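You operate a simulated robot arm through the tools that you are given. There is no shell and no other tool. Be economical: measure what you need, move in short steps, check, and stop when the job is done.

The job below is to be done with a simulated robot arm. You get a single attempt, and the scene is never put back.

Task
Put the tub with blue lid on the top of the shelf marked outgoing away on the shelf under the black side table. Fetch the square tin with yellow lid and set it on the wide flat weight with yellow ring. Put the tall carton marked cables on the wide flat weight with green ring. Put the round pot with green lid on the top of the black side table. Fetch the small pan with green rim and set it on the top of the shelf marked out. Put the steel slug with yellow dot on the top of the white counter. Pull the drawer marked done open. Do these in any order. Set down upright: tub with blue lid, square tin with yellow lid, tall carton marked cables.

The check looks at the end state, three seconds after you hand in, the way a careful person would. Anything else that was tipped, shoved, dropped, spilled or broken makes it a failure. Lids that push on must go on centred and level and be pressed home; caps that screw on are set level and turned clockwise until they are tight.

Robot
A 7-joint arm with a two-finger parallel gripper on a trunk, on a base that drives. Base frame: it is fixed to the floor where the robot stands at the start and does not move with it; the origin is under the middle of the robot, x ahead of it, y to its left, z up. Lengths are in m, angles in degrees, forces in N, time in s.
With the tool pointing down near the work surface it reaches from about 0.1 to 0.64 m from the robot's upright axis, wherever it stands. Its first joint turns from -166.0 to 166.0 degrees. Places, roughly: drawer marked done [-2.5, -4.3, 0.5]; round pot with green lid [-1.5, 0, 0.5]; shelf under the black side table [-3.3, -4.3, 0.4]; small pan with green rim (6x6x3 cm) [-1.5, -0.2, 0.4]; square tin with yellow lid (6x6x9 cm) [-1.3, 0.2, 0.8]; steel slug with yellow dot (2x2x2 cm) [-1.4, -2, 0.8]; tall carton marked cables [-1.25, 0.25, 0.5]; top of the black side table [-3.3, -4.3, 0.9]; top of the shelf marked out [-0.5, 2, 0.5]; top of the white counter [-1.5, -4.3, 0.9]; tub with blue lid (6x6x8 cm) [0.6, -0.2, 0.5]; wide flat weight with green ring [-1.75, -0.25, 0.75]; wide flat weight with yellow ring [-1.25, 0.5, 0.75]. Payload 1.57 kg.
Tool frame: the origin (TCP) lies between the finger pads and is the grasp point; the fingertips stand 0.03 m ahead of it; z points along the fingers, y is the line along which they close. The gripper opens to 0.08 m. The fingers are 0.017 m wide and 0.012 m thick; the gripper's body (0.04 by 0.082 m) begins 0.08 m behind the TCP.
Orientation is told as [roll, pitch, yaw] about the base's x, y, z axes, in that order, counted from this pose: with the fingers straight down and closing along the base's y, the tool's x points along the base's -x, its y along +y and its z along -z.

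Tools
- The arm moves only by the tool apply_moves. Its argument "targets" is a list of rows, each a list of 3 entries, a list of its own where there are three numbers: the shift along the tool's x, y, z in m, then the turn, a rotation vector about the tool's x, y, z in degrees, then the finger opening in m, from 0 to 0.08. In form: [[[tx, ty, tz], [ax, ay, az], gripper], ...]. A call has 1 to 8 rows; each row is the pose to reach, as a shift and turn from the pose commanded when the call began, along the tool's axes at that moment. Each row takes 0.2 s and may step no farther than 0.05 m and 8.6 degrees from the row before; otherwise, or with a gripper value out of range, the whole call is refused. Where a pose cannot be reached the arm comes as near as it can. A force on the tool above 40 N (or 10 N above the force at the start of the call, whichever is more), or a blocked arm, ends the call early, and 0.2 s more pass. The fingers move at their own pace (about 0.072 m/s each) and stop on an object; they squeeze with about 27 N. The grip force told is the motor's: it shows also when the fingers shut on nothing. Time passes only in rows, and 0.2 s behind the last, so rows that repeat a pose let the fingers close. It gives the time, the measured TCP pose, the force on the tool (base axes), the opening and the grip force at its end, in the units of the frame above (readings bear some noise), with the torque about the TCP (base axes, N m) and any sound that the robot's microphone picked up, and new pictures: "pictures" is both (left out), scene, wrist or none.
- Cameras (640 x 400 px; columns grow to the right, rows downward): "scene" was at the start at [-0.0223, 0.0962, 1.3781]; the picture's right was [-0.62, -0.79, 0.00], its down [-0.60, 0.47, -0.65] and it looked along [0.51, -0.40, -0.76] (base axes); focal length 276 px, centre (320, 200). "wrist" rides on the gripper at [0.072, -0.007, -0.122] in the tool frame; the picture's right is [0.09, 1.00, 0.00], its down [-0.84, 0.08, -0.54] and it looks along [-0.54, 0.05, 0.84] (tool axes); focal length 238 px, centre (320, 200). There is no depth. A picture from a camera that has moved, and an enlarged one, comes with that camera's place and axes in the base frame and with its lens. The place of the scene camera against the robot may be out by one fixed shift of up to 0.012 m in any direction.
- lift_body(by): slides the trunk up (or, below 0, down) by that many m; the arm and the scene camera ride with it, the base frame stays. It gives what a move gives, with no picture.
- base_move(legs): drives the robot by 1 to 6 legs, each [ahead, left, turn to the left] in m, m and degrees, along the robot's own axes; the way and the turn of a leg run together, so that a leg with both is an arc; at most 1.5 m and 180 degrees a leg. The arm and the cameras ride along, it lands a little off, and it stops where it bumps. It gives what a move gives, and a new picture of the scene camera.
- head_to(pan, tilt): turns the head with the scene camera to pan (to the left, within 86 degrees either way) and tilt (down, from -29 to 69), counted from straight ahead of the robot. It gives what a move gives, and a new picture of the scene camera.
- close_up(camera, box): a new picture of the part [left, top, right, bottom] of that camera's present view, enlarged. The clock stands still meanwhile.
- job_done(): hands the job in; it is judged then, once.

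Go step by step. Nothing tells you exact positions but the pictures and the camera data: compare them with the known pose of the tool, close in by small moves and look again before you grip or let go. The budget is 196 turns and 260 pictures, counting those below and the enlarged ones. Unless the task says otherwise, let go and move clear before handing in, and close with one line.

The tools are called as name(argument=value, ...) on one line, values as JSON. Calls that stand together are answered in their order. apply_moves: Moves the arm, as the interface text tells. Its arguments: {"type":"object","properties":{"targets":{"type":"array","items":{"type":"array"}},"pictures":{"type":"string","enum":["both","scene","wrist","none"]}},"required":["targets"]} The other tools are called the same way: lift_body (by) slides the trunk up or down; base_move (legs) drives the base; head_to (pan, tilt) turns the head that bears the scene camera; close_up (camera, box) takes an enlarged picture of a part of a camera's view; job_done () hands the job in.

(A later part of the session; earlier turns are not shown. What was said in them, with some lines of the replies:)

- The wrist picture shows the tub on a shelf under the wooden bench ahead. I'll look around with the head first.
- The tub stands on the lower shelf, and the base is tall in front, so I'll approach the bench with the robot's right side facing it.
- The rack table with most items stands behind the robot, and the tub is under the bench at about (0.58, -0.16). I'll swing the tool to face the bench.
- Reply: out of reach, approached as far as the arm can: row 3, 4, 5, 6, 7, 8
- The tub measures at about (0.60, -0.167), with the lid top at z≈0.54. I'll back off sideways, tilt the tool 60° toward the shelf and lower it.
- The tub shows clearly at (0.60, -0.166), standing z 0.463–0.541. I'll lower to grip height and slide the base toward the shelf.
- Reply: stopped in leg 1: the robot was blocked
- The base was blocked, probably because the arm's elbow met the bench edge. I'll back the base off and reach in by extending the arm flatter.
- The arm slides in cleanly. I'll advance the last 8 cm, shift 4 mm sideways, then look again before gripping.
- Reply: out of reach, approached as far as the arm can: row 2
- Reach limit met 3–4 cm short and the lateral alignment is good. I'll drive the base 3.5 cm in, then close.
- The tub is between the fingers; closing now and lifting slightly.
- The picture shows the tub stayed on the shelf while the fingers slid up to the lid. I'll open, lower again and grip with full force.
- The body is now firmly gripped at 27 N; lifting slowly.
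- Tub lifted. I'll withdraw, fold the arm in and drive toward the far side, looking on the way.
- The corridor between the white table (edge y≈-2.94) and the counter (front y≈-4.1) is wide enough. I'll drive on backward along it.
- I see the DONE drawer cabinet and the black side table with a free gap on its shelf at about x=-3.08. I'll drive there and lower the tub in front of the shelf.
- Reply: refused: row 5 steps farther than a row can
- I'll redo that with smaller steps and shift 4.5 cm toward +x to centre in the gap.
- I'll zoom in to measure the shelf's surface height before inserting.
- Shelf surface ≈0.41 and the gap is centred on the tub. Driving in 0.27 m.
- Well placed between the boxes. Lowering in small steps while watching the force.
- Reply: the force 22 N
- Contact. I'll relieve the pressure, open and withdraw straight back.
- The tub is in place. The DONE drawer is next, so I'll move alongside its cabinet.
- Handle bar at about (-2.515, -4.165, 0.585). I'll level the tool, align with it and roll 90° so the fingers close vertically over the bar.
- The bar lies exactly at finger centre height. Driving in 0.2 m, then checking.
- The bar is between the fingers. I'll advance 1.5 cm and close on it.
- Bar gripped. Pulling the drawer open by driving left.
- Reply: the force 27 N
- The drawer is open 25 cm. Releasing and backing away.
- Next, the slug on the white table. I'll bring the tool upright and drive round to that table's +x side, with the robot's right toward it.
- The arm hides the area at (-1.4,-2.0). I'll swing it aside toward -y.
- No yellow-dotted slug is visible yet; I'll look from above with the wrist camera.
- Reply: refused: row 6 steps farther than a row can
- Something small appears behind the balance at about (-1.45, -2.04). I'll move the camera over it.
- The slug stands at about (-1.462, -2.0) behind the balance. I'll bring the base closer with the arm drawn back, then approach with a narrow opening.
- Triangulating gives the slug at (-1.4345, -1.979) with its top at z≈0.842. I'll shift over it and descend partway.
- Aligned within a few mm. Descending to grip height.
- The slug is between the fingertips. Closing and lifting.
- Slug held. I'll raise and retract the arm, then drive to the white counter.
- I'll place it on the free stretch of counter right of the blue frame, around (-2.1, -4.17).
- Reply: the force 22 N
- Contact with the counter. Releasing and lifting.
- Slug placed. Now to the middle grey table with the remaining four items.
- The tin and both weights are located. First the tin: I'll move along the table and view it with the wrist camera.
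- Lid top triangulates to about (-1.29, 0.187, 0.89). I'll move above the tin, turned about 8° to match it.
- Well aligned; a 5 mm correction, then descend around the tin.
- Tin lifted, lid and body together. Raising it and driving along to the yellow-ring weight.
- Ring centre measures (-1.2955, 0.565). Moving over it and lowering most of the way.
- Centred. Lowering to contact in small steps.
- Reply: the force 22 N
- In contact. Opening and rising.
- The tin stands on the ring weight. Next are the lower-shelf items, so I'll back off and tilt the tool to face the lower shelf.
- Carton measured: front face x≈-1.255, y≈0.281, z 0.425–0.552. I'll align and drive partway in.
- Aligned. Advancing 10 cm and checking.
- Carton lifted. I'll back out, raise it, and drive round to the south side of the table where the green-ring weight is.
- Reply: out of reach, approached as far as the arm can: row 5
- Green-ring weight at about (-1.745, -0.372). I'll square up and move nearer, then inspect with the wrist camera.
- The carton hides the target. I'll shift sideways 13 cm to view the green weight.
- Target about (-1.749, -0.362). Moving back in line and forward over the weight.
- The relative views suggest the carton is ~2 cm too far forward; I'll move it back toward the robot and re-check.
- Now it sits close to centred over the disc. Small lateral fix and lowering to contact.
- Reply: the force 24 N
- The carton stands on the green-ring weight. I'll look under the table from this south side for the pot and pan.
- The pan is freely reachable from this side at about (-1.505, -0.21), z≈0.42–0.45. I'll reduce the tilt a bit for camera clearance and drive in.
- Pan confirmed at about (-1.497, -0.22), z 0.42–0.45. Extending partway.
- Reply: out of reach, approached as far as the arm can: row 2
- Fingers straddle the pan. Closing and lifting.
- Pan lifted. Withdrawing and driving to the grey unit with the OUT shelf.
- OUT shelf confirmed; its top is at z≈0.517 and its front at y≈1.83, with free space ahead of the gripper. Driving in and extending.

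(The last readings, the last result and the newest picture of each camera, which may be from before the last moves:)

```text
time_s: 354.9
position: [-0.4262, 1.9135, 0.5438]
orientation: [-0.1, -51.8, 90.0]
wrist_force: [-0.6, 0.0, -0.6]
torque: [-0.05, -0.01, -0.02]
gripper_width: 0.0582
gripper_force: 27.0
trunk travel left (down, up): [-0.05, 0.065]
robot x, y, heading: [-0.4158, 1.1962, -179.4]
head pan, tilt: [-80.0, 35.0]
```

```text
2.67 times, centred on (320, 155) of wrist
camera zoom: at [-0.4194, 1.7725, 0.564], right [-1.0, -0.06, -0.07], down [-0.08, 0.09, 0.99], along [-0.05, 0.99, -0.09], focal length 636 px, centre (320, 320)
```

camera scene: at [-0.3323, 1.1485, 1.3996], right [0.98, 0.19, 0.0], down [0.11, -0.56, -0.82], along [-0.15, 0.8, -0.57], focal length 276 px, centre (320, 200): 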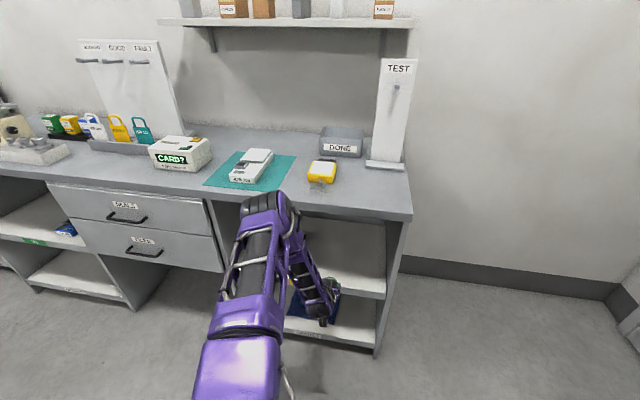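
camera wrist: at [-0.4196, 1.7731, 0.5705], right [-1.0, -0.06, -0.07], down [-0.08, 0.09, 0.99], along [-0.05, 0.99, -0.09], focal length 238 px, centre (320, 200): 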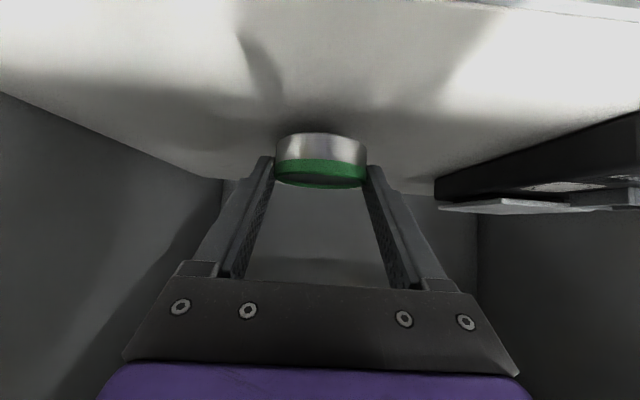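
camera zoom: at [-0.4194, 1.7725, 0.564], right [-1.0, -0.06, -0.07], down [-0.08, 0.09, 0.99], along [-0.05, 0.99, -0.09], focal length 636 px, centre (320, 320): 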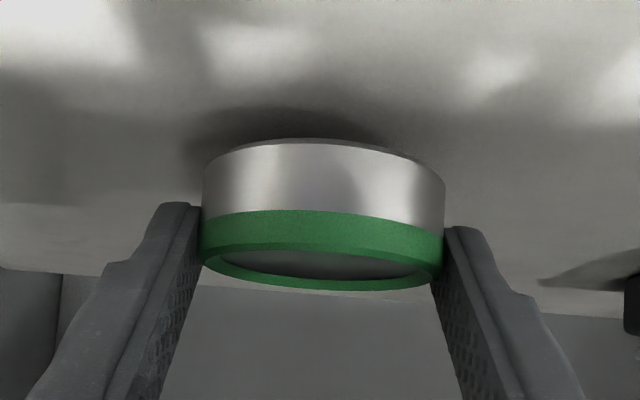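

apply_moves(targets=[[[0.0024, 0, 0.0018], [0, 0, 0], 0.0], [[0.0032, 0, 0.0025], [0, 0, 0], 0.0]], pictures="none")

apply_moves(targets=[[[0.0016, 0, 0.0012], [0, 0, 0], 0.0], [[0.0024, 0, 0.0018], [0, 0, 0], 0.0]], pictures="none")

close_up(camera="wrist", box=[200, 80, 440, 230])

```text
time_s: 355.5
position: [-0.4264, 1.9145, 0.5398]
orientation: [-0.1, -51.8, 90.1]
wrist_force: [0.1, 0.4, -1.2]
torque: [-0.01, 0.06, 0.0]
gripper_width: 0.0581
gripper_force: 27.0
trunk travel left (down, up): [-0.05, 0.065]
robot x, y, heading: [-0.4147, 1.196, -179.3]
head pan, tilt: [-80.0, 35.0]
```

```text
time_s: 356.1
position: [-0.4268, 1.9139, 0.5371]
orientation: [-0.2, -52.0, 90.1]
wrist_force: [-0.2, 0.1, -0.9]
torque: [-0.02, 0.01, 0.02]
gripper_width: 0.058
gripper_force: 27.0
trunk travel left (down, up): [-0.05, 0.065]
robot x, y, heading: [-0.4194, 1.1995, -178.9]
head pan, tilt: [-80.0, 35.0]
```

```text
2.67 times, centred on (320, 155) of wrist
camera zoom: at [-0.4198, 1.7723, 0.5575], right [-1.0, -0.06, -0.07], down [-0.08, 0.09, 0.99], along [-0.05, 0.99, -0.09], focal length 636 px, centre (320, 320)
```

zoom: 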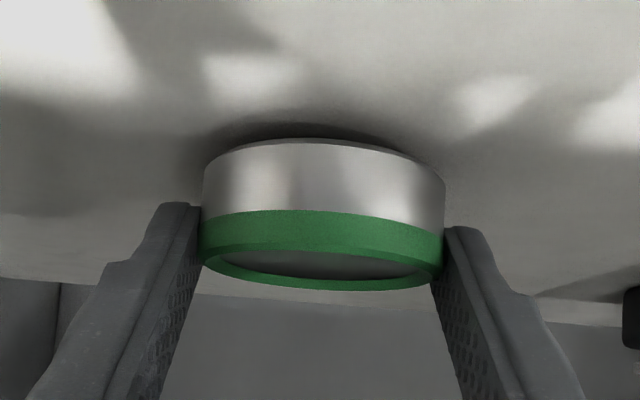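

apply_moves(targets=[[[0.0024, 0, 0.0018], [0, 0, 0], 0.0], [[0.0036, 0, 0.0028], [0, 0, 0], 0.0]], pictures="none")

apply_moves(targets=[[[0.0016, 0, 0.0012], [0, 0, 0], 0.0], [[0.0024, 0, 0.0018], [0, 0, 0], 0.0]], pictures="none")

close_up(camera="wrist", box=[200, 80, 440, 230])

```text
time_s: 356.7
position: [-0.4259, 1.9135, 0.5322]
orientation: [-0.1, -52.0, 90.0]
wrist_force: [0.0, -0.2, -0.8]
torque: [-0.01, -0.01, 0.01]
gripper_width: 0.058
gripper_force: 27.2
trunk travel left (down, up): [-0.05, 0.065]
robot x, y, heading: [-0.4153, 1.1936, -179.2]
head pan, tilt: [-80.0, 35.0]
```

```text
time_s: 357.3
position: [-0.4263, 1.9152, 0.5314]
orientation: [-0.2, -52.1, 90.0]
wrist_force: [1.4, -2.3, 9.9]
torque: [-0.06, 0.24, 0.04]
gripper_width: 0.0581
gripper_force: 26.6
trunk travel left (down, up): [-0.05, 0.065]
robot x, y, heading: [-0.4116, 1.194, -179.1]
head pan, tilt: [-80.0, 35.0]
```

```text
2.67 times, centred on (320, 155) of wrist
camera zoom: at [-0.4202, 1.7732, 0.5508], right [-1.0, -0.06, -0.07], down [-0.08, 0.09, 0.99], along [-0.05, 0.99, -0.09], focal length 636 px, centre (320, 320)
```

zoom: 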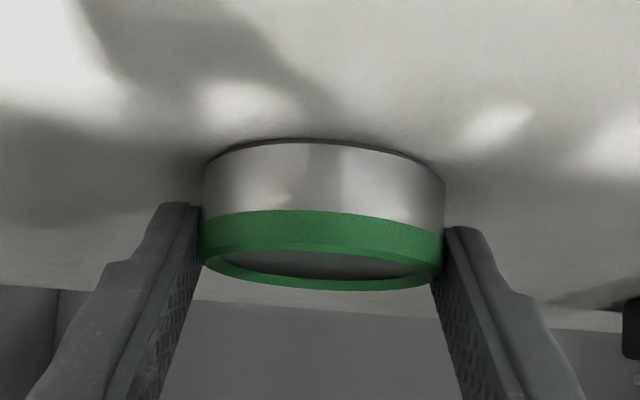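

Contact. Releasing and withdrawing.

apply_moves(targets=[[[-0.0008, 0, -0.0006], [0, 0, 0], 0.06], [[-0.0008, 0, -0.0006], [0, 0, 0], 0.08], [[-0.0008, 0, -0.0006], [0, 0, 0], 0.08], [[0.0215, 0, -0.0285], [0, 0, 0], 0.08], [[0.043, 0, -0.058], [0, 0, 0], 0.08], [[0.0647, 0, -0.089], [0, 0, 0], 0.08], [[0.0862, 0, -0.12], [0, 0, 0], 0.08]], pictures="wrist")

```text
time_s: 358.9
position: [-0.4257, 1.7666, 0.5376]
orientation: [-0.2, -51.9, 90.0]
wrist_force: [0.1, 0.2, -0.5]
torque: [0.0, 0.0, -0.03]
gripper_width: 0.0799
gripper_force: 0.1
trunk travel left (down, up): [-0.05, 0.065]
robot x, y, heading: [-0.4147, 1.1973, -179.1]
head pan, tilt: [-80.0, 35.0]
camera wrist: at [-0.4196, 1.6243, 0.5571], right [-1.0, -0.06, -0.07], down [-0.08, 0.09, 0.99], along [-0.05, 0.99, -0.09], focal length 238 px, centre (320, 200)
```

wrist: 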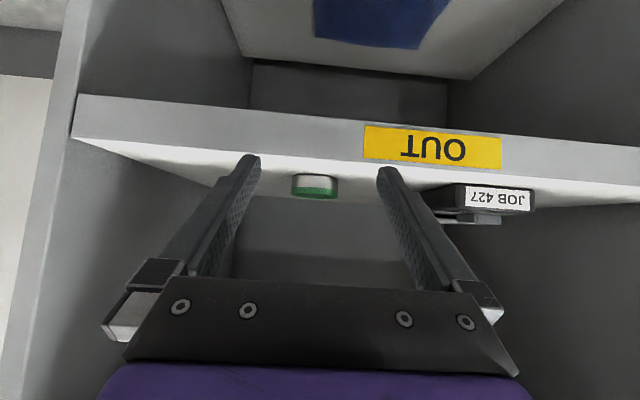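

The pan is on the OUT shelf. Finally the pot: I'll drive back to the middle table's east side.

base_move(legs=[[0, 0.25, 0], [0, 0, 90], [1.02, 0, -0.9]])

close_up(camera="wrist", box=[0, 0, 640, 400])

```text
time_s: 370.8
position: [-0.9506, -0.092, 0.5361]
orientation: [-0.1, -51.9, -179.0]
wrist_force: [-0.7, 0.0, -0.2]
torque: [0.03, 0.01, 0.0]
gripper_width: 0.0801
gripper_force: 0.0
trunk travel left (down, up): [-0.05, 0.065]
robot x, y, heading: [-0.3829, -0.0736, -88.3]
head pan, tilt: [-80.0, 35.0]
camera scene: at [-0.3232, 0.0078, 1.3996], right [-0.2, 0.98, 0.0], down [0.56, 0.12, -0.82], along [-0.8, -0.17, -0.57], focal length 276 px, centre (320, 200)
```

scene: 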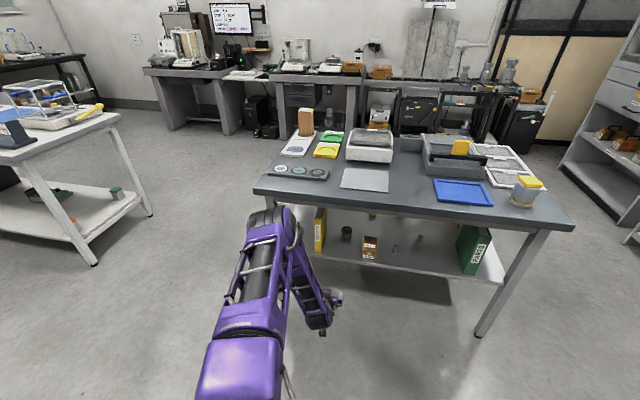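

```text
1.00 times, centred on (320, 200) of wrist (not enlarged: the box is as wide or as high as the picture)
camera zoom: at [-0.81, -0.0849, 0.5569], right [0.07, -0.99, -0.07], down [-0.09, -0.08, 0.99], along [-0.99, -0.06, -0.09], focal length 238 px, centre (320, 200)
```

zoom: 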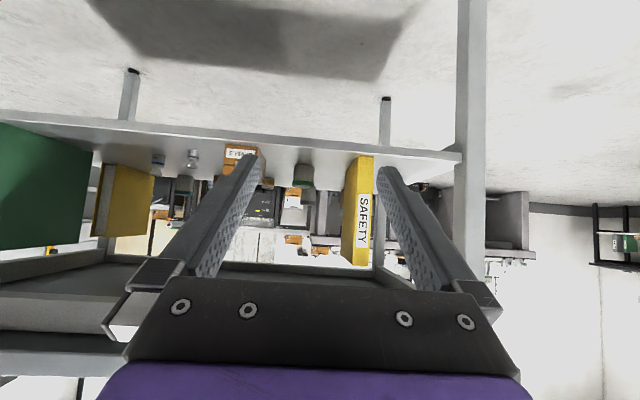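

close_up(camera="wrist", box=[210, 110, 430, 247.5])

close_up(camera="scene", box=[290, 190, 410, 265])

```text
2.91 times, centred on (320, 179) of wrist
camera zoom: at [-0.81, -0.0849, 0.5569], right [0.07, -0.99, -0.07], down [-0.09, -0.08, 0.99], along [-0.99, -0.06, -0.09], focal length 693 px, centre (320, 262)
```

zoom: 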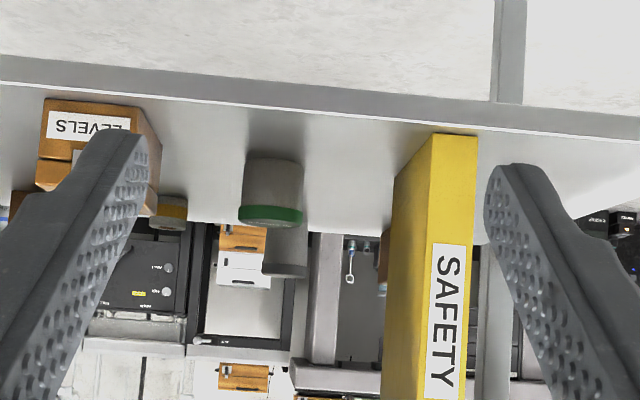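

```text
5.33 times, centred on (350, 228) of scene
camera zoom: at [-0.3232, 0.0078, 1.3996], right [-0.2, 0.98, 0.0], down [0.56, 0.12, -0.82], along [-0.8, -0.17, -0.57], focal length 1473 px, centre (160, 53)
```

zoom: 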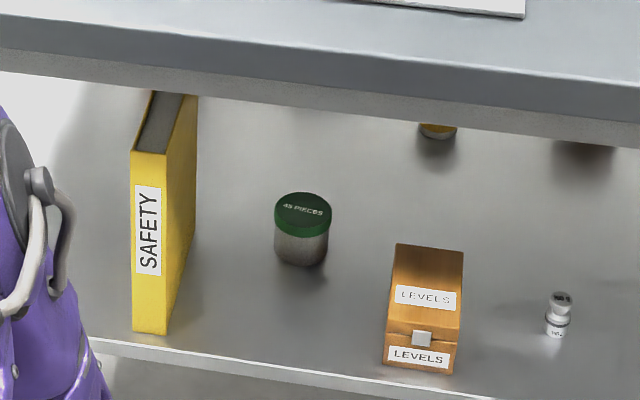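

Pot at about (-1.40, -0.076), z 0.42–0.478, reachable between the binder and the LEVELS box. Squaring up, lowering and moving in.

base_move(legs=[[0, 0, -1.7]])

apply_moves(targets=[[[0.033, 0, 0.026], [0, 0, 0], 0.08], [[0.064, 0, 0.05], [0, 0, 0], 0.08]], pictures="none")

base_move(legs=[[0, -0.24, 0]])

close_up(camera="wrist", box=[120, 60, 520, 310])

```text
time_s: 371.5
position: [-0.9516, -0.0744, 0.5369]
orientation: [-0.1, -51.9, 179.2]
wrist_force: [-0.3, 0.0, -0.5]
torque: [-0.01, -0.03, 0.01]
gripper_width: 0.0799
gripper_force: 0.1
trunk travel left (down, up): [-0.05, 0.065]
robot x, y, heading: [-0.3794, -0.0739, -90.0]
head pan, tilt: [-80.0, 35.0]
camera scene: at [-0.321, 0.0062, 1.3996], right [-0.17, 0.99, 0.0], down [0.56, 0.1, -0.82], along [-0.81, -0.14, -0.57], focal length 276 px, centre (320, 200)
```

scene: 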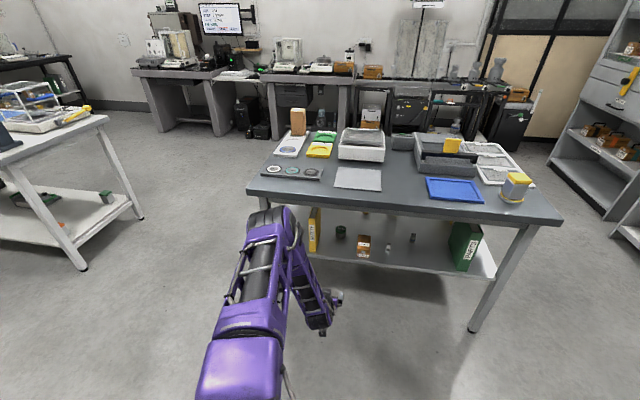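

```text
time_s: 372.1
position: [-0.9491, -0.0736, 0.4554]
orientation: [-0.1, -51.9, 179.2]
wrist_force: [0.3, 0.6, 0.3]
torque: [-0.02, 0.01, 0.0]
gripper_width: 0.0801
gripper_force: 0.1
trunk travel left (down, up): [-0.05, 0.065]
robot x, y, heading: [-0.3849, -0.0702, -90.3]
head pan, tilt: [-80.0, 35.0]
```

```text
time_s: 375.1
position: [-1.1904, -0.0785, 0.4557]
orientation: [-0.1, -52.0, 179.5]
wrist_force: [0.2, 0.6, 0.8]
torque: [-0.01, -0.04, 0.02]
gripper_width: 0.0801
gripper_force: 0.1
trunk travel left (down, up): [-0.05, 0.065]
robot x, y, heading: [-0.6262, -0.0719, -89.8]
head pan, tilt: [-80.0, 35.0]
camera scene: at [-0.5634, 0.0062, 1.3996], right [-0.18, 0.98, 0.0], down [0.56, 0.1, -0.82], along [-0.81, -0.15, -0.57], focal length 276 px, centre (320, 200)
```

scene: 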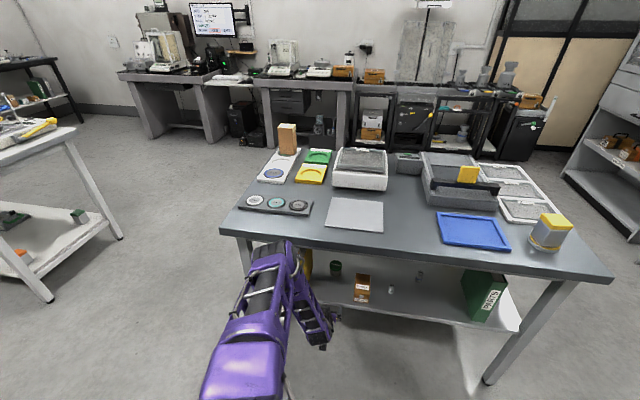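

```text
1.60 times, centred on (320, 185) of wrist
camera zoom: at [-1.0502, -0.0748, 0.4753], right [0.05, -1.0, -0.07], down [-0.09, -0.08, 0.99], along [-0.99, -0.04, -0.09], focal length 381 px, centre (320, 224)
```

zoom: 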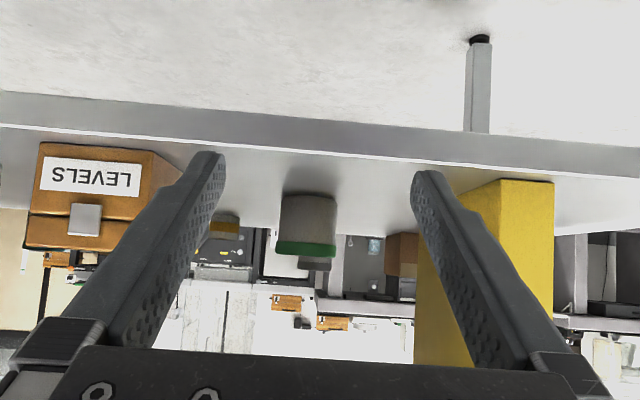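

apply_moves(targets=[[[-0.02, -0.001, 0.0256], [0, 0, 0], 0.08], [[-0.04, -0.002, 0.0512], [0, 0, 0], 0.08], [[-0.06, -0.002, 0.0768], [0, 0, 0], 0.08], [[-0.08, -0.002, 0.1025], [0, 0, 0], 0.08]], pictures="wrist")

```text
time_s: 376.1
position: [-1.3203, -0.0737, 0.454]
orientation: [-0.2, -51.9, 179.6]
wrist_force: [-0.3, -0.2, 0.4]
torque: [0.02, 0.02, 0.01]
gripper_width: 0.0804
gripper_force: 0.1
trunk travel left (down, up): [-0.05, 0.065]
robot x, y, heading: [-0.6282, -0.0715, -89.8]
head pan, tilt: [-80.0, 35.0]
camera wrist: at [-1.1802, -0.071, 0.4742], right [0.05, -1.0, -0.07], down [-0.09, -0.08, 0.99], along [-0.99, -0.04, -0.09], focal length 238 px, centre (320, 200)
```

wrist: 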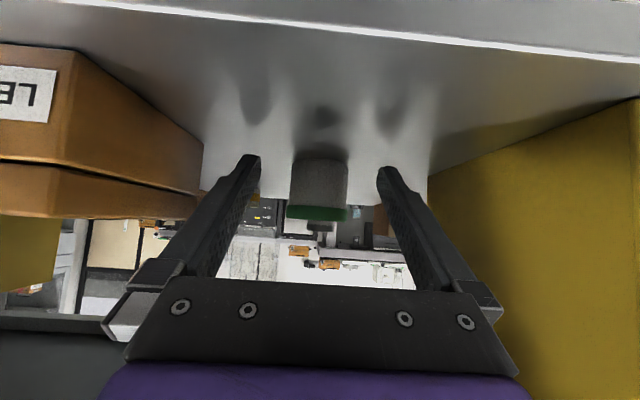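

base_move(legs=[[0, -0.04, 0]])

apply_moves(targets=[[[-0.009, 0, 0.0118], [0, 0, 0], 0.08], [[-0.0172, 0, 0.022], [0, 0, 0], 0.08]], pictures="wrist")

```text
time_s: 377.1
position: [-1.3596, -0.0754, 0.4536]
orientation: [-0.1, -51.9, 179.6]
wrist_force: [-0.1, 0.4, -0.2]
torque: [-0.02, 0.0, 0.02]
gripper_width: 0.08
gripper_force: 0.0
trunk travel left (down, up): [-0.05, 0.065]
robot x, y, heading: [-0.6616, -0.0714, -90.0]
head pan, tilt: [-80.0, 35.0]
camera scene: at [-0.6029, 0.0061, 1.3996], right [-0.18, 0.98, 0.0], down [0.56, 0.1, -0.82], along [-0.81, -0.15, -0.57], focal length 276 px, centre (320, 200)
```

scene: 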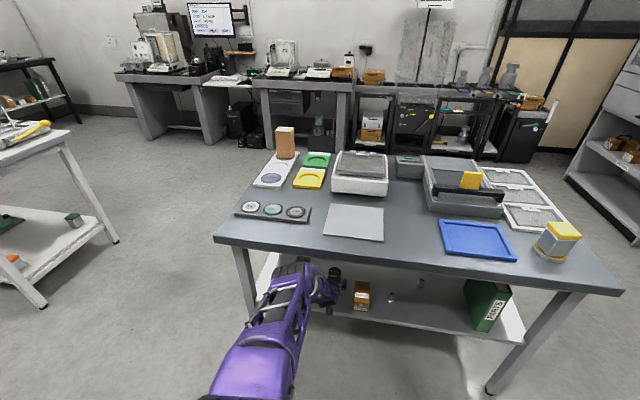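

```text
time_s: 377.7
position: [-1.3885, -0.0757, 0.4544]
orientation: [-0.2, -51.7, 179.6]
wrist_force: [0.3, 0.1, 0.9]
torque: [0.0, -0.05, -0.02]
gripper_width: 0.0798
gripper_force: 0.0
trunk travel left (down, up): [-0.05, 0.065]
robot x, y, heading: [-0.664, -0.0789, -89.8]
head pan, tilt: [-80.0, 35.0]
camera wrist: at [-1.2483, -0.0715, 0.4747], right [0.05, -1.0, -0.07], down [-0.09, -0.08, 0.99], along [-0.99, -0.04, -0.09], focal length 238 px, centre (320, 200)
```

wrist: 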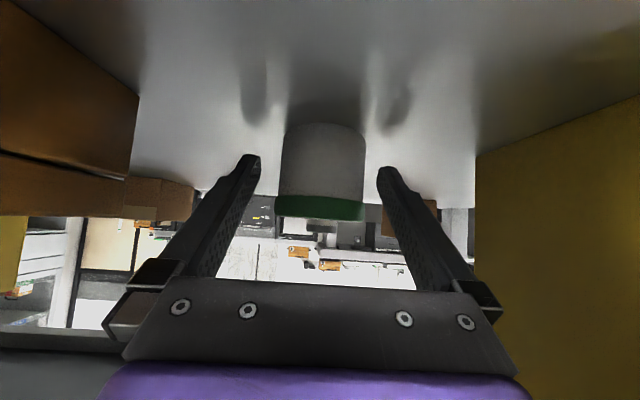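

apply_moves(targets=[[[0, 0, 0], [0, 0, 0], 0.0], [[0, 0, 0], [0, 0, 0], 0.0], [[0, 0, 0], [0, 0, 0], 0.0], [[-0.008, 0, -0.006], [0, 0, 0], 0.0], [[-0.016, 0, -0.0125], [0, 0, 0], 0.0], [[-0.0275, 0, -0.0215], [0, 0, 0], 0.0]], pictures="wrist")

```text
time_s: 379.1
position: [-1.3876, -0.0754, 0.4891]
orientation: [-0.2, -51.9, 179.5]
wrist_force: [-0.7, -0.6, -1.0]
torque: [0.04, -0.02, 0.01]
gripper_width: 0.0533
gripper_force: 27.1
trunk travel left (down, up): [-0.05, 0.065]
robot x, y, heading: [-0.6623, -0.0707, -89.9]
head pan, tilt: [-80.0, 35.0]
camera wrist: at [-1.2475, -0.0717, 0.5092], right [0.05, -1.0, -0.07], down [-0.09, -0.08, 0.99], along [-0.99, -0.04, -0.09], focal length 238 px, centre (320, 200)
```

wrist: 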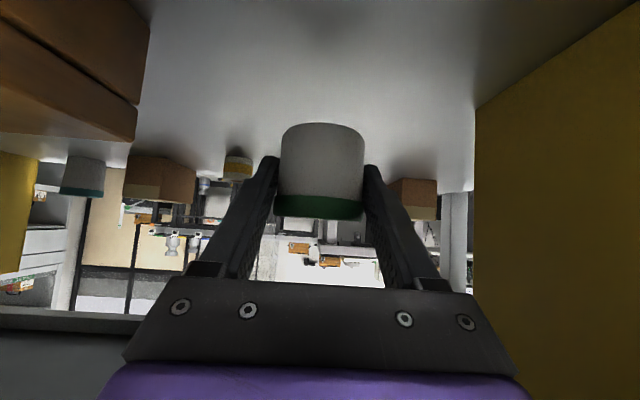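

Pot lifted. Backing out and raising it for the trip to the black side table.

base_move(legs=[[0, 0.25, 0]])

apply_moves(targets=[[[-0.019, 0, -0.0426], [0, 0, 0], 0.0], [[-0.038, 0, -0.0852], [0, 0, 0], 0.0], [[-0.057, 0, -0.1278], [0, 0, 0], 0.0], [[-0.076, 0, -0.17], [0, 0, 0], 0.0], [[-0.095, 0, -0.213], [0, 0, 0], 0.0], [[-0.114, 0, -0.2556], [0, 0, 0], 0.0], [[-0.133, 0, -0.298], [0, 0, 0], 0.0], [[-0.152, 0, -0.34], [0, 0, 0], 0.0]], pictures="none")

apply_moves(targets=[[[-0.03, 0, -0.035], [0, 0, 0], 0.0], [[-0.06, 0, -0.07], [0, 0, 0], 0.0], [[-0.085, 0, -0.1], [0, 0, 0], 0.0]], pictures="wrist")

base_move(legs=[[1.5, 0, 0], [1.5, 0, 0], [0.2, 0, 0], [0, 0, 90]])

```text
time_s: 382.1
position: [-1.1365, -0.0761, 0.4896]
orientation: [-0.2, -51.9, 179.7]
wrist_force: [0.3, -0.2, -1.5]
torque: [-0.04, -0.02, 0.0]
gripper_width: 0.0534
gripper_force: 26.8
trunk travel left (down, up): [-0.05, 0.065]
robot x, y, heading: [-0.4139, -0.0737, -89.9]
head pan, tilt: [-80.0, 35.0]
camera scene: at [-0.3532, 0.0076, 1.3996], right [-0.18, 0.98, 0.0], down [0.56, 0.1, -0.82], along [-0.81, -0.15, -0.57], focal length 276 px, centre (320, 200)
```

scene: 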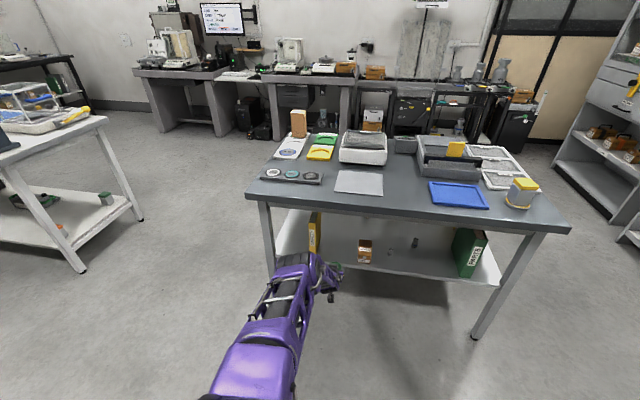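

```text
time_s: 383.9
position: [-0.9639, -0.0761, 0.8192]
orientation: [-0.1, -51.8, 179.6]
wrist_force: [0.6, -0.3, -1.6]
torque: [-0.02, -0.02, -0.03]
gripper_width: 0.0535
gripper_force: 27.4
trunk travel left (down, up): [-0.05, 0.065]
robot x, y, heading: [-0.4098, -0.07, -89.6]
head pan, tilt: [-80.0, 35.0]
```

```text
time_s: 384.7
position: [-0.9395, -0.0771, 0.9478]
orientation: [-0.3, -51.7, 179.6]
wrist_force: [-0.1, 0.0, -1.6]
torque: [0.01, 0.01, -0.03]
gripper_width: 0.0533
gripper_force: 26.7
trunk travel left (down, up): [-0.05, 0.065]
robot x, y, heading: [-0.4093, -0.0712, -89.6]
head pan, tilt: [-80.0, 35.0]
camera wrist: at [-0.799, -0.0727, 0.9666], right [0.05, -1.0, -0.07], down [-0.09, -0.08, 0.99], along [-0.99, -0.04, -0.1], focal length 238 px, centre (320, 200)
```

wrist: 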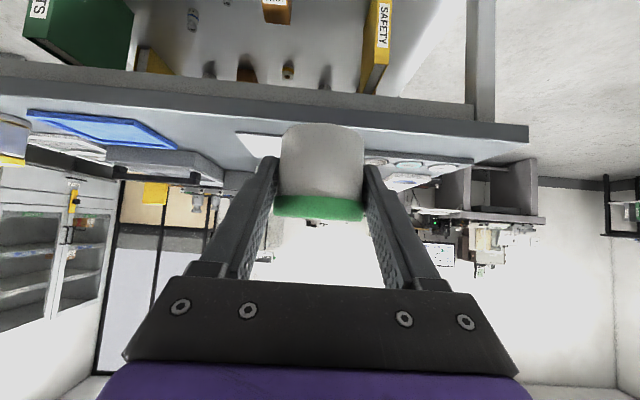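

```text
time_s: 404.1
position: [-0.3557, -3.7449, 0.9465]
orientation: [-0.1, -51.9, -88.8]
wrist_force: [0.0, -0.1, -0.9]
torque: [0.03, -0.01, 0.0]
gripper_width: 0.0531
gripper_force: 27.0
trunk travel left (down, up): [-0.05, 0.065]
robot x, y, heading: [-0.3747, -3.2197, 2.0]
head pan, tilt: [-80.0, 35.0]
camera scene: at [-0.4463, -3.1644, 1.3996], right [-0.98, -0.21, 0.0], down [-0.12, 0.56, -0.82], along [0.17, -0.8, -0.57], focal length 276 px, centre (320, 200)
```

scene: 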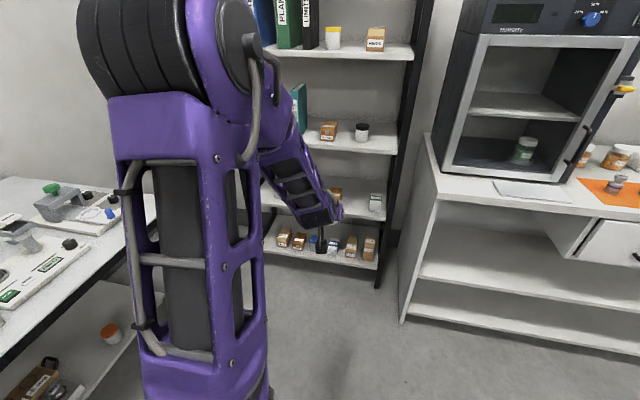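

Driving along the corridor to the black side table; I'll aim for the free spot between the wooden box and the balance.

base_move(legs=[[0, 0, -2], [-1.35, 0, 0], [-1.325, 0, 0]])

close_up(camera="wrist", box=[0, 0, 640, 400])

```text
time_s: 417.5
position: [-3.0688, -3.7223, 0.9474]
orientation: [-0.2, -52.0, -92.1]
wrist_force: [-0.5, 0.3, -0.9]
torque: [0.03, -0.01, 0.02]
gripper_width: 0.0531
gripper_force: 27.2
trunk travel left (down, up): [-0.05, 0.065]
robot x, y, heading: [-3.0586, -3.1972, -1.5]
head pan, tilt: [-80.0, 35.0]
camera scene: at [-3.1251, -3.1375, 1.3996], right [-0.99, -0.15, 0.0], down [-0.09, 0.57, -0.82], along [0.12, -0.81, -0.57], focal length 276 px, centre (320, 200)
```

scene: 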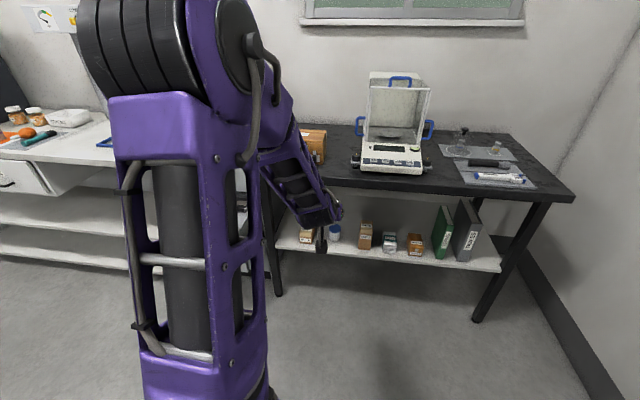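

```text
1.00 times, centred on (320, 200) of wrist (not enlarged: the box is as wide or as high as the picture)
camera zoom: at [-3.0706, -3.5839, 0.9664], right [1.0, 0.02, -0.07], down [0.08, -0.09, 0.99], along [0.01, -1.0, -0.09], focal length 238 px, centre (320, 200)
```

zoom: 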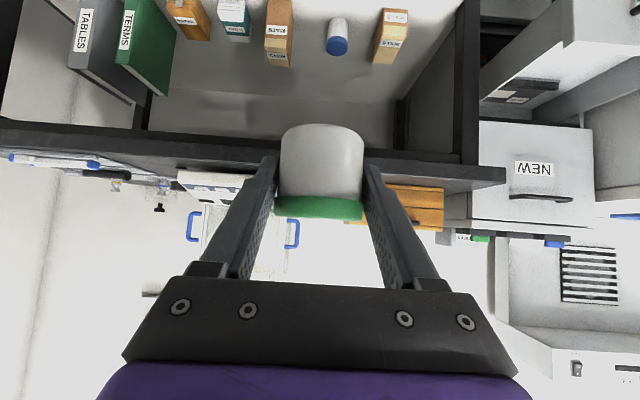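

close_up(camera="wrist", box=[350, 130, 510, 230])

close_up(camera="scene", box=[270, 100, 430, 200])

```text
4.00 times, centred on (430, 180) of wrist
camera zoom: at [-3.0706, -3.5839, 0.9664], right [1.0, 0.02, -0.07], down [0.08, -0.09, 0.99], along [0.01, -1.0, -0.09], focal length 953 px, centre (-120, 280)
```

zoom: 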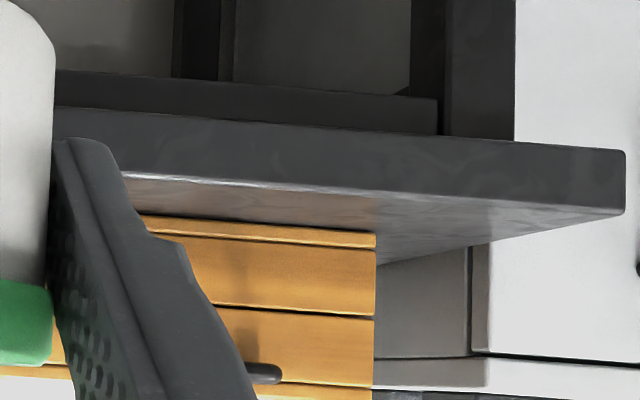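

```text
4.00 times, centred on (350, 150) of scene
camera zoom: at [-3.1251, -3.1375, 1.3996], right [-0.99, -0.15, 0.0], down [-0.09, 0.57, -0.82], along [0.12, -0.81, -0.57], focal length 1104 px, centre (200, 400)
```

zoom: 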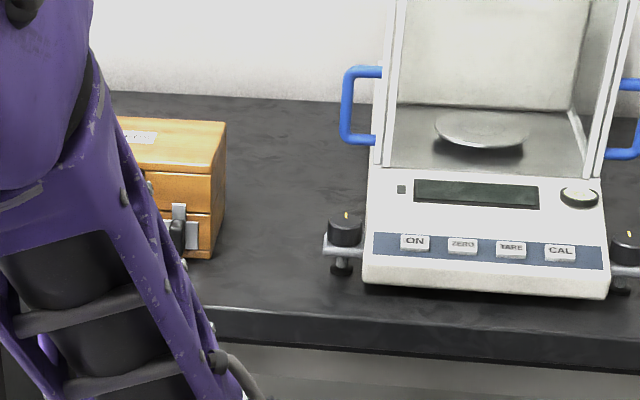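

Table edge is at y≈-4.071, top z≈0.858. I'll aim the pot at (-3.035, -4.125), in front of the gap between box and balance.

base_move(legs=[[0, 0, 1.5], [0.02, 0, 0], [0, -0.25, 0]])

apply_moves(targets=[[[-0.0185, 0, 0.0236], [0, 0, 0], 0.0], [[-0.037, 0, 0.0473], [0, 0, 0], 0.0], [[-0.0554, 0, 0.0709], [0, 0, 0], 0.0]])

```text
time_s: 421.2
position: [-3.0347, -3.9704, 0.9471]
orientation: [-0.1, -51.8, -90.6]
wrist_force: [0.6, 0.3, -1.4]
torque: [-0.01, 0.03, 0.01]
gripper_width: 0.0531
gripper_force: 26.9
trunk travel left (down, up): [-0.05, 0.065]
robot x, y, heading: [-3.0391, -3.442, 0.0]
head pan, tilt: [-80.0, 35.0]
camera scene: at [-3.1059, -3.3859, 1.3996], right [-0.98, -0.17, 0.0], down [-0.1, 0.56, -0.82], along [0.14, -0.81, -0.57], focal length 276 px, centre (320, 200)
```

scene: 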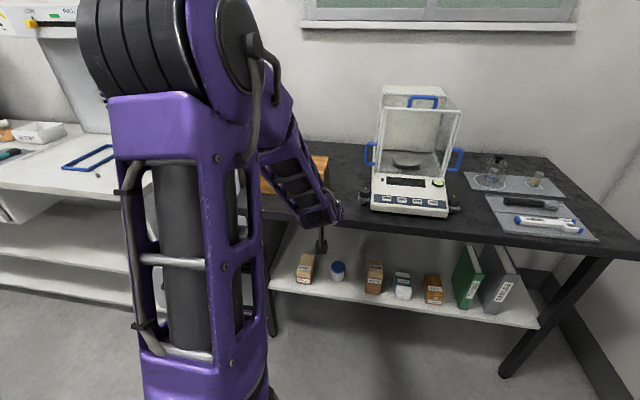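

```text
time_s: 422.1
position: [-3.0369, -4.0581, 0.947]
orientation: [-0.1, -51.9, -90.7]
wrist_force: [-0.5, 0.1, -1.8]
torque: [0.0, -0.01, -0.02]
gripper_width: 0.0533
gripper_force: 26.8
trunk travel left (down, up): [-0.05, 0.065]
robot x, y, heading: [-3.0378, -3.4431, 0.0]
head pan, tilt: [-80.0, 35.0]
camera scene: at [-3.1059, -3.3858, 1.3996], right [-0.98, -0.17, 0.0], down [-0.1, 0.56, -0.82], along [0.14, -0.81, -0.57], focal length 276 px, centre (320, 200)
camera wrist: at [-3.0412, -3.9194, 0.968], right [1.0, 0.04, -0.07], down [0.08, -0.09, 0.99], along [0.04, -0.99, -0.09], focal length 238 px, centre (320, 200)
```

scene: 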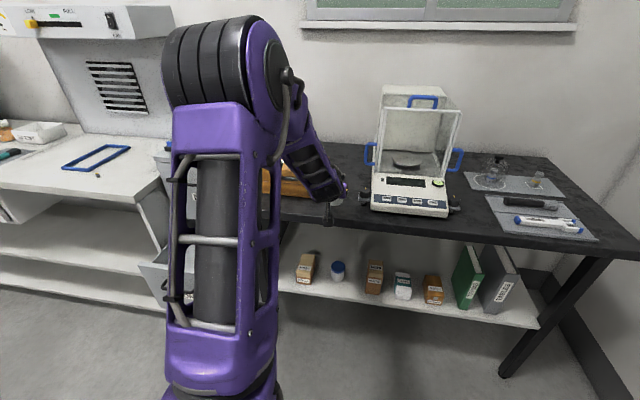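
wrist: 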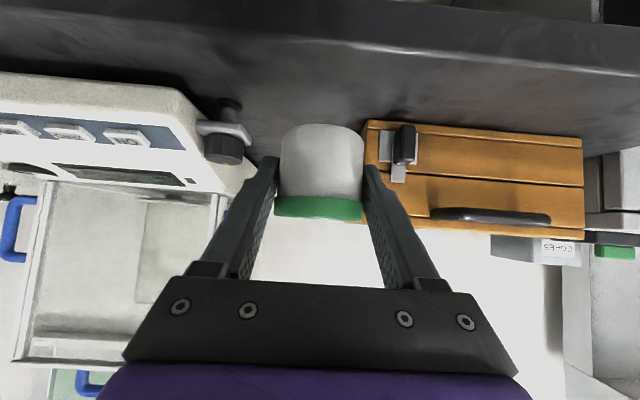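

apply_moves(targets=[[[-0.0154, -0.004, 0.0197], [0, 0, 0], 0.0], [[-0.0308, -0.008, 0.0394], [0, 0, 0], 0.0], [[-0.013, -0.008, 0.0533], [0, 0, 0], 0.0], [[0.0035, -0.008, 0.0661], [0, 0, 0], 0.0]])

```text
time_s: 423.1
position: [-3.0452, -4.1092, 0.9028]
orientation: [-0.1, -51.9, -90.6]
wrist_force: [0.8, 0.8, -2.6]
torque: [0.05, 0.02, -0.01]
gripper_width: 0.0532
gripper_force: 26.8
trunk travel left (down, up): [-0.05, 0.065]
robot x, y, heading: [-3.0392, -3.4439, 0.0]
head pan, tilt: [-80.0, 35.0]
camera scene: at [-3.1059, -3.3859, 1.3996], right [-0.98, -0.17, 0.0], down [-0.1, 0.56, -0.82], along [0.14, -0.81, -0.57], focal length 276 px, centre (320, 200)
camera wrist: at [-3.0503, -3.9702, 0.9213], right [1.0, 0.04, -0.07], down [0.08, -0.09, 0.99], along [0.04, -0.99, -0.09], focal length 238 px, centre (320, 200)
```

scene: 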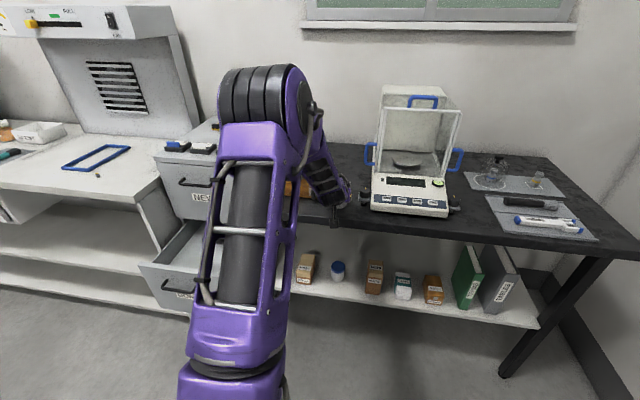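
wrist: 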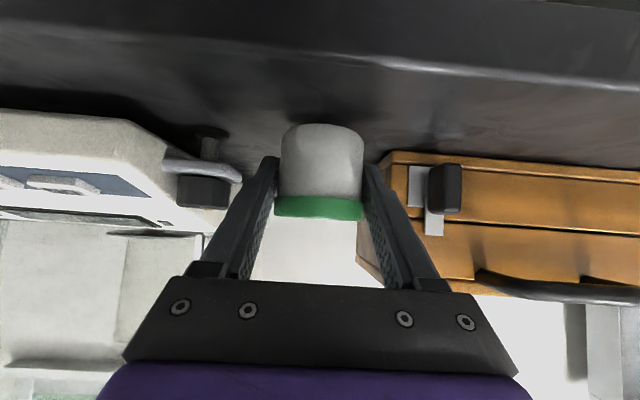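

apply_moves(targets=[[[0, 0, 0.006], [0, 0, 0], 0.0], [[0.0, 0, 0.0128], [0, 0, 0], 0.0]], pictures="none")

apply_moves(targets=[[[0.0016, 0, 0.0012], [0, 0, 0], 0.0], [[0.0024, 0, 0.0018], [0, 0, 0], 0.0]], pictures="wrist")

```text
time_s: 423.6
position: [-3.0455, -4.1195, 0.8944]
orientation: [-0.3, -51.9, -90.5]
wrist_force: [0.2, -1.1, -1.3]
torque: [0.0, -0.02, -0.02]
gripper_width: 0.053
gripper_force: 26.9
trunk travel left (down, up): [-0.05, 0.065]
robot x, y, heading: [-3.0386, -3.4441, -0.0]
head pan, tilt: [-80.0, 35.0]
```

```text
time_s: 424.2
position: [-3.0461, -4.1199, 0.8954]
orientation: [-0.2, -52.3, -90.8]
wrist_force: [-2.7, 1.0, 10.8]
torque: [0.12, -0.14, 0.09]
gripper_width: 0.053
gripper_force: 26.9
trunk travel left (down, up): [-0.05, 0.065]
robot x, y, heading: [-3.0389, -3.4445, 0.6]
head pan, tilt: [-80.0, 35.0]
camera wrist: at [-3.0503, -3.9806, 0.9138], right [1.0, 0.04, -0.07], down [0.08, -0.09, 0.99], along [0.04, -1.0, -0.09], focal length 238 px, centre (320, 200)
```

wrist: 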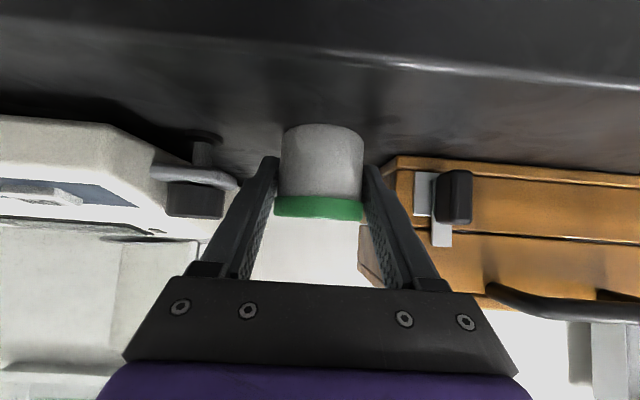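

Contact made. Opening narrowly and withdrawing.

apply_moves(targets=[[[0, 0, 0], [0, 0, 0], 0.065], [[0, 0, 0], [0, 0, 0], 0.065], [[0.0154, 0, -0.0197], [0, 0, 0], 0.065], [[0.0308, 0, -0.0394], [0, 0, 0], 0.065], [[0.046, 0, -0.06], [0, 0, 0], 0.065], [[0.06, 0, -0.09], [0, 0, 0], 0.065], [[0.07, 0, -0.125], [0, 0, 0], 0.065]])

```text
time_s: 425.9
position: [-3.0438, -3.9778, 0.9137]
orientation: [-0.1, -51.9, -90.7]
wrist_force: [-0.3, 0.4, -0.1]
torque: [0.01, 0.01, 0.02]
gripper_width: 0.0649
gripper_force: 0.1
trunk travel left (down, up): [-0.05, 0.065]
robot x, y, heading: [-3.0378, -3.4441, -0.1]
head pan, tilt: [-80.0, 35.0]
camera scene: at [-3.1059, -3.3861, 1.3995], right [-0.98, -0.17, 0.0], down [-0.1, 0.56, -0.82], along [0.14, -0.81, -0.57], focal length 276 px, centre (320, 200)
camera wrist: at [-3.0484, -3.8388, 0.9329], right [1.0, 0.04, -0.07], down [0.08, -0.09, 0.99], along [0.04, -0.99, -0.09], focal length 238 px, centre (320, 200)
```

scene: 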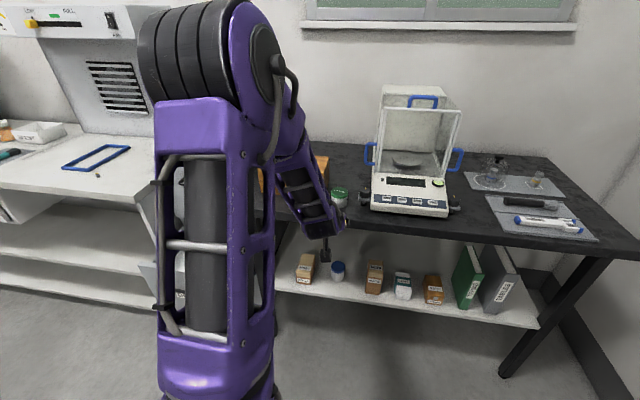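
wrist: 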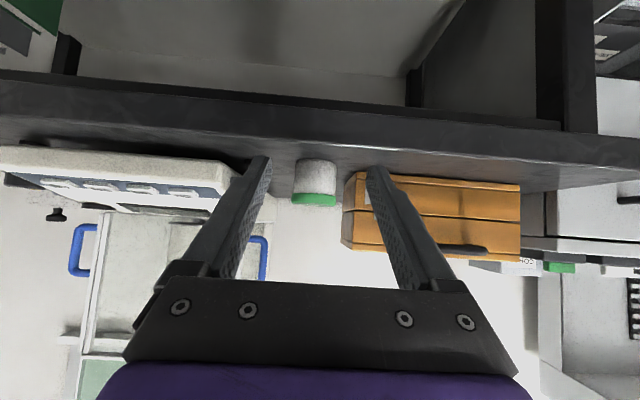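

The pot stands on the black table. I'll back off and check the drawer, slug and tub once more.

base_move(legs=[[0, 0.2, 0]])

close_up(camera="scene", box=[60, 100, 380, 300])

```text
time_s: 428.4
position: [-3.0426, -3.7787, 0.9138]
orientation: [0.0, -51.9, -90.6]
wrist_force: [0.0, -0.6, 0.3]
torque: [0.0, 0.0, -0.03]
gripper_width: 0.0652
gripper_force: 0.0
trunk travel left (down, up): [-0.05, 0.065]
robot x, y, heading: [-3.0389, -3.2433, -0.0]
head pan, tilt: [-80.0, 35.0]
camera scene: at [-3.1064, -3.1869, 1.3996], right [-0.98, -0.18, 0.0], down [-0.1, 0.56, -0.82], along [0.14, -0.81, -0.57], focal length 276 px, centre (320, 200)
```

scene: 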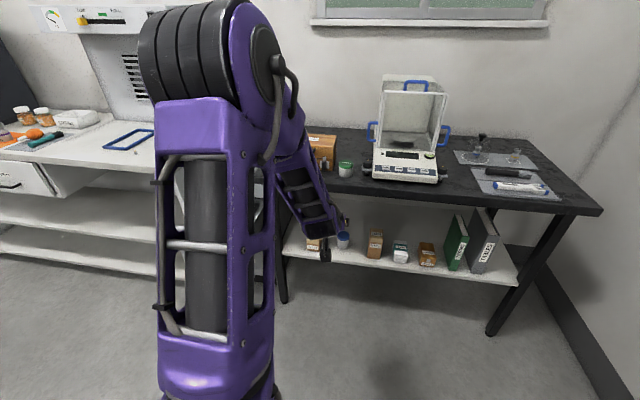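

```text
2.00 times, centred on (220, 200) of scene
camera zoom: at [-3.1064, -3.1869, 1.3996], right [-0.98, -0.18, 0.0], down [-0.1, 0.56, -0.82], along [0.14, -0.81, -0.57], focal length 552 px, centre (520, 200)
```

zoom: 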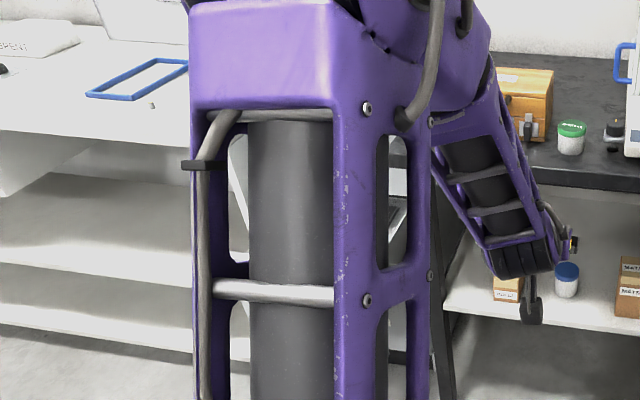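

Everything visible from here is in place: the pot on the table, the tub upright on the shelf, the slug on the counter and the drawer open. Handing in.

job_done()

```text
The job is handed in.
```

All seven parts of the job are done and handed in; I don't have the check's result.
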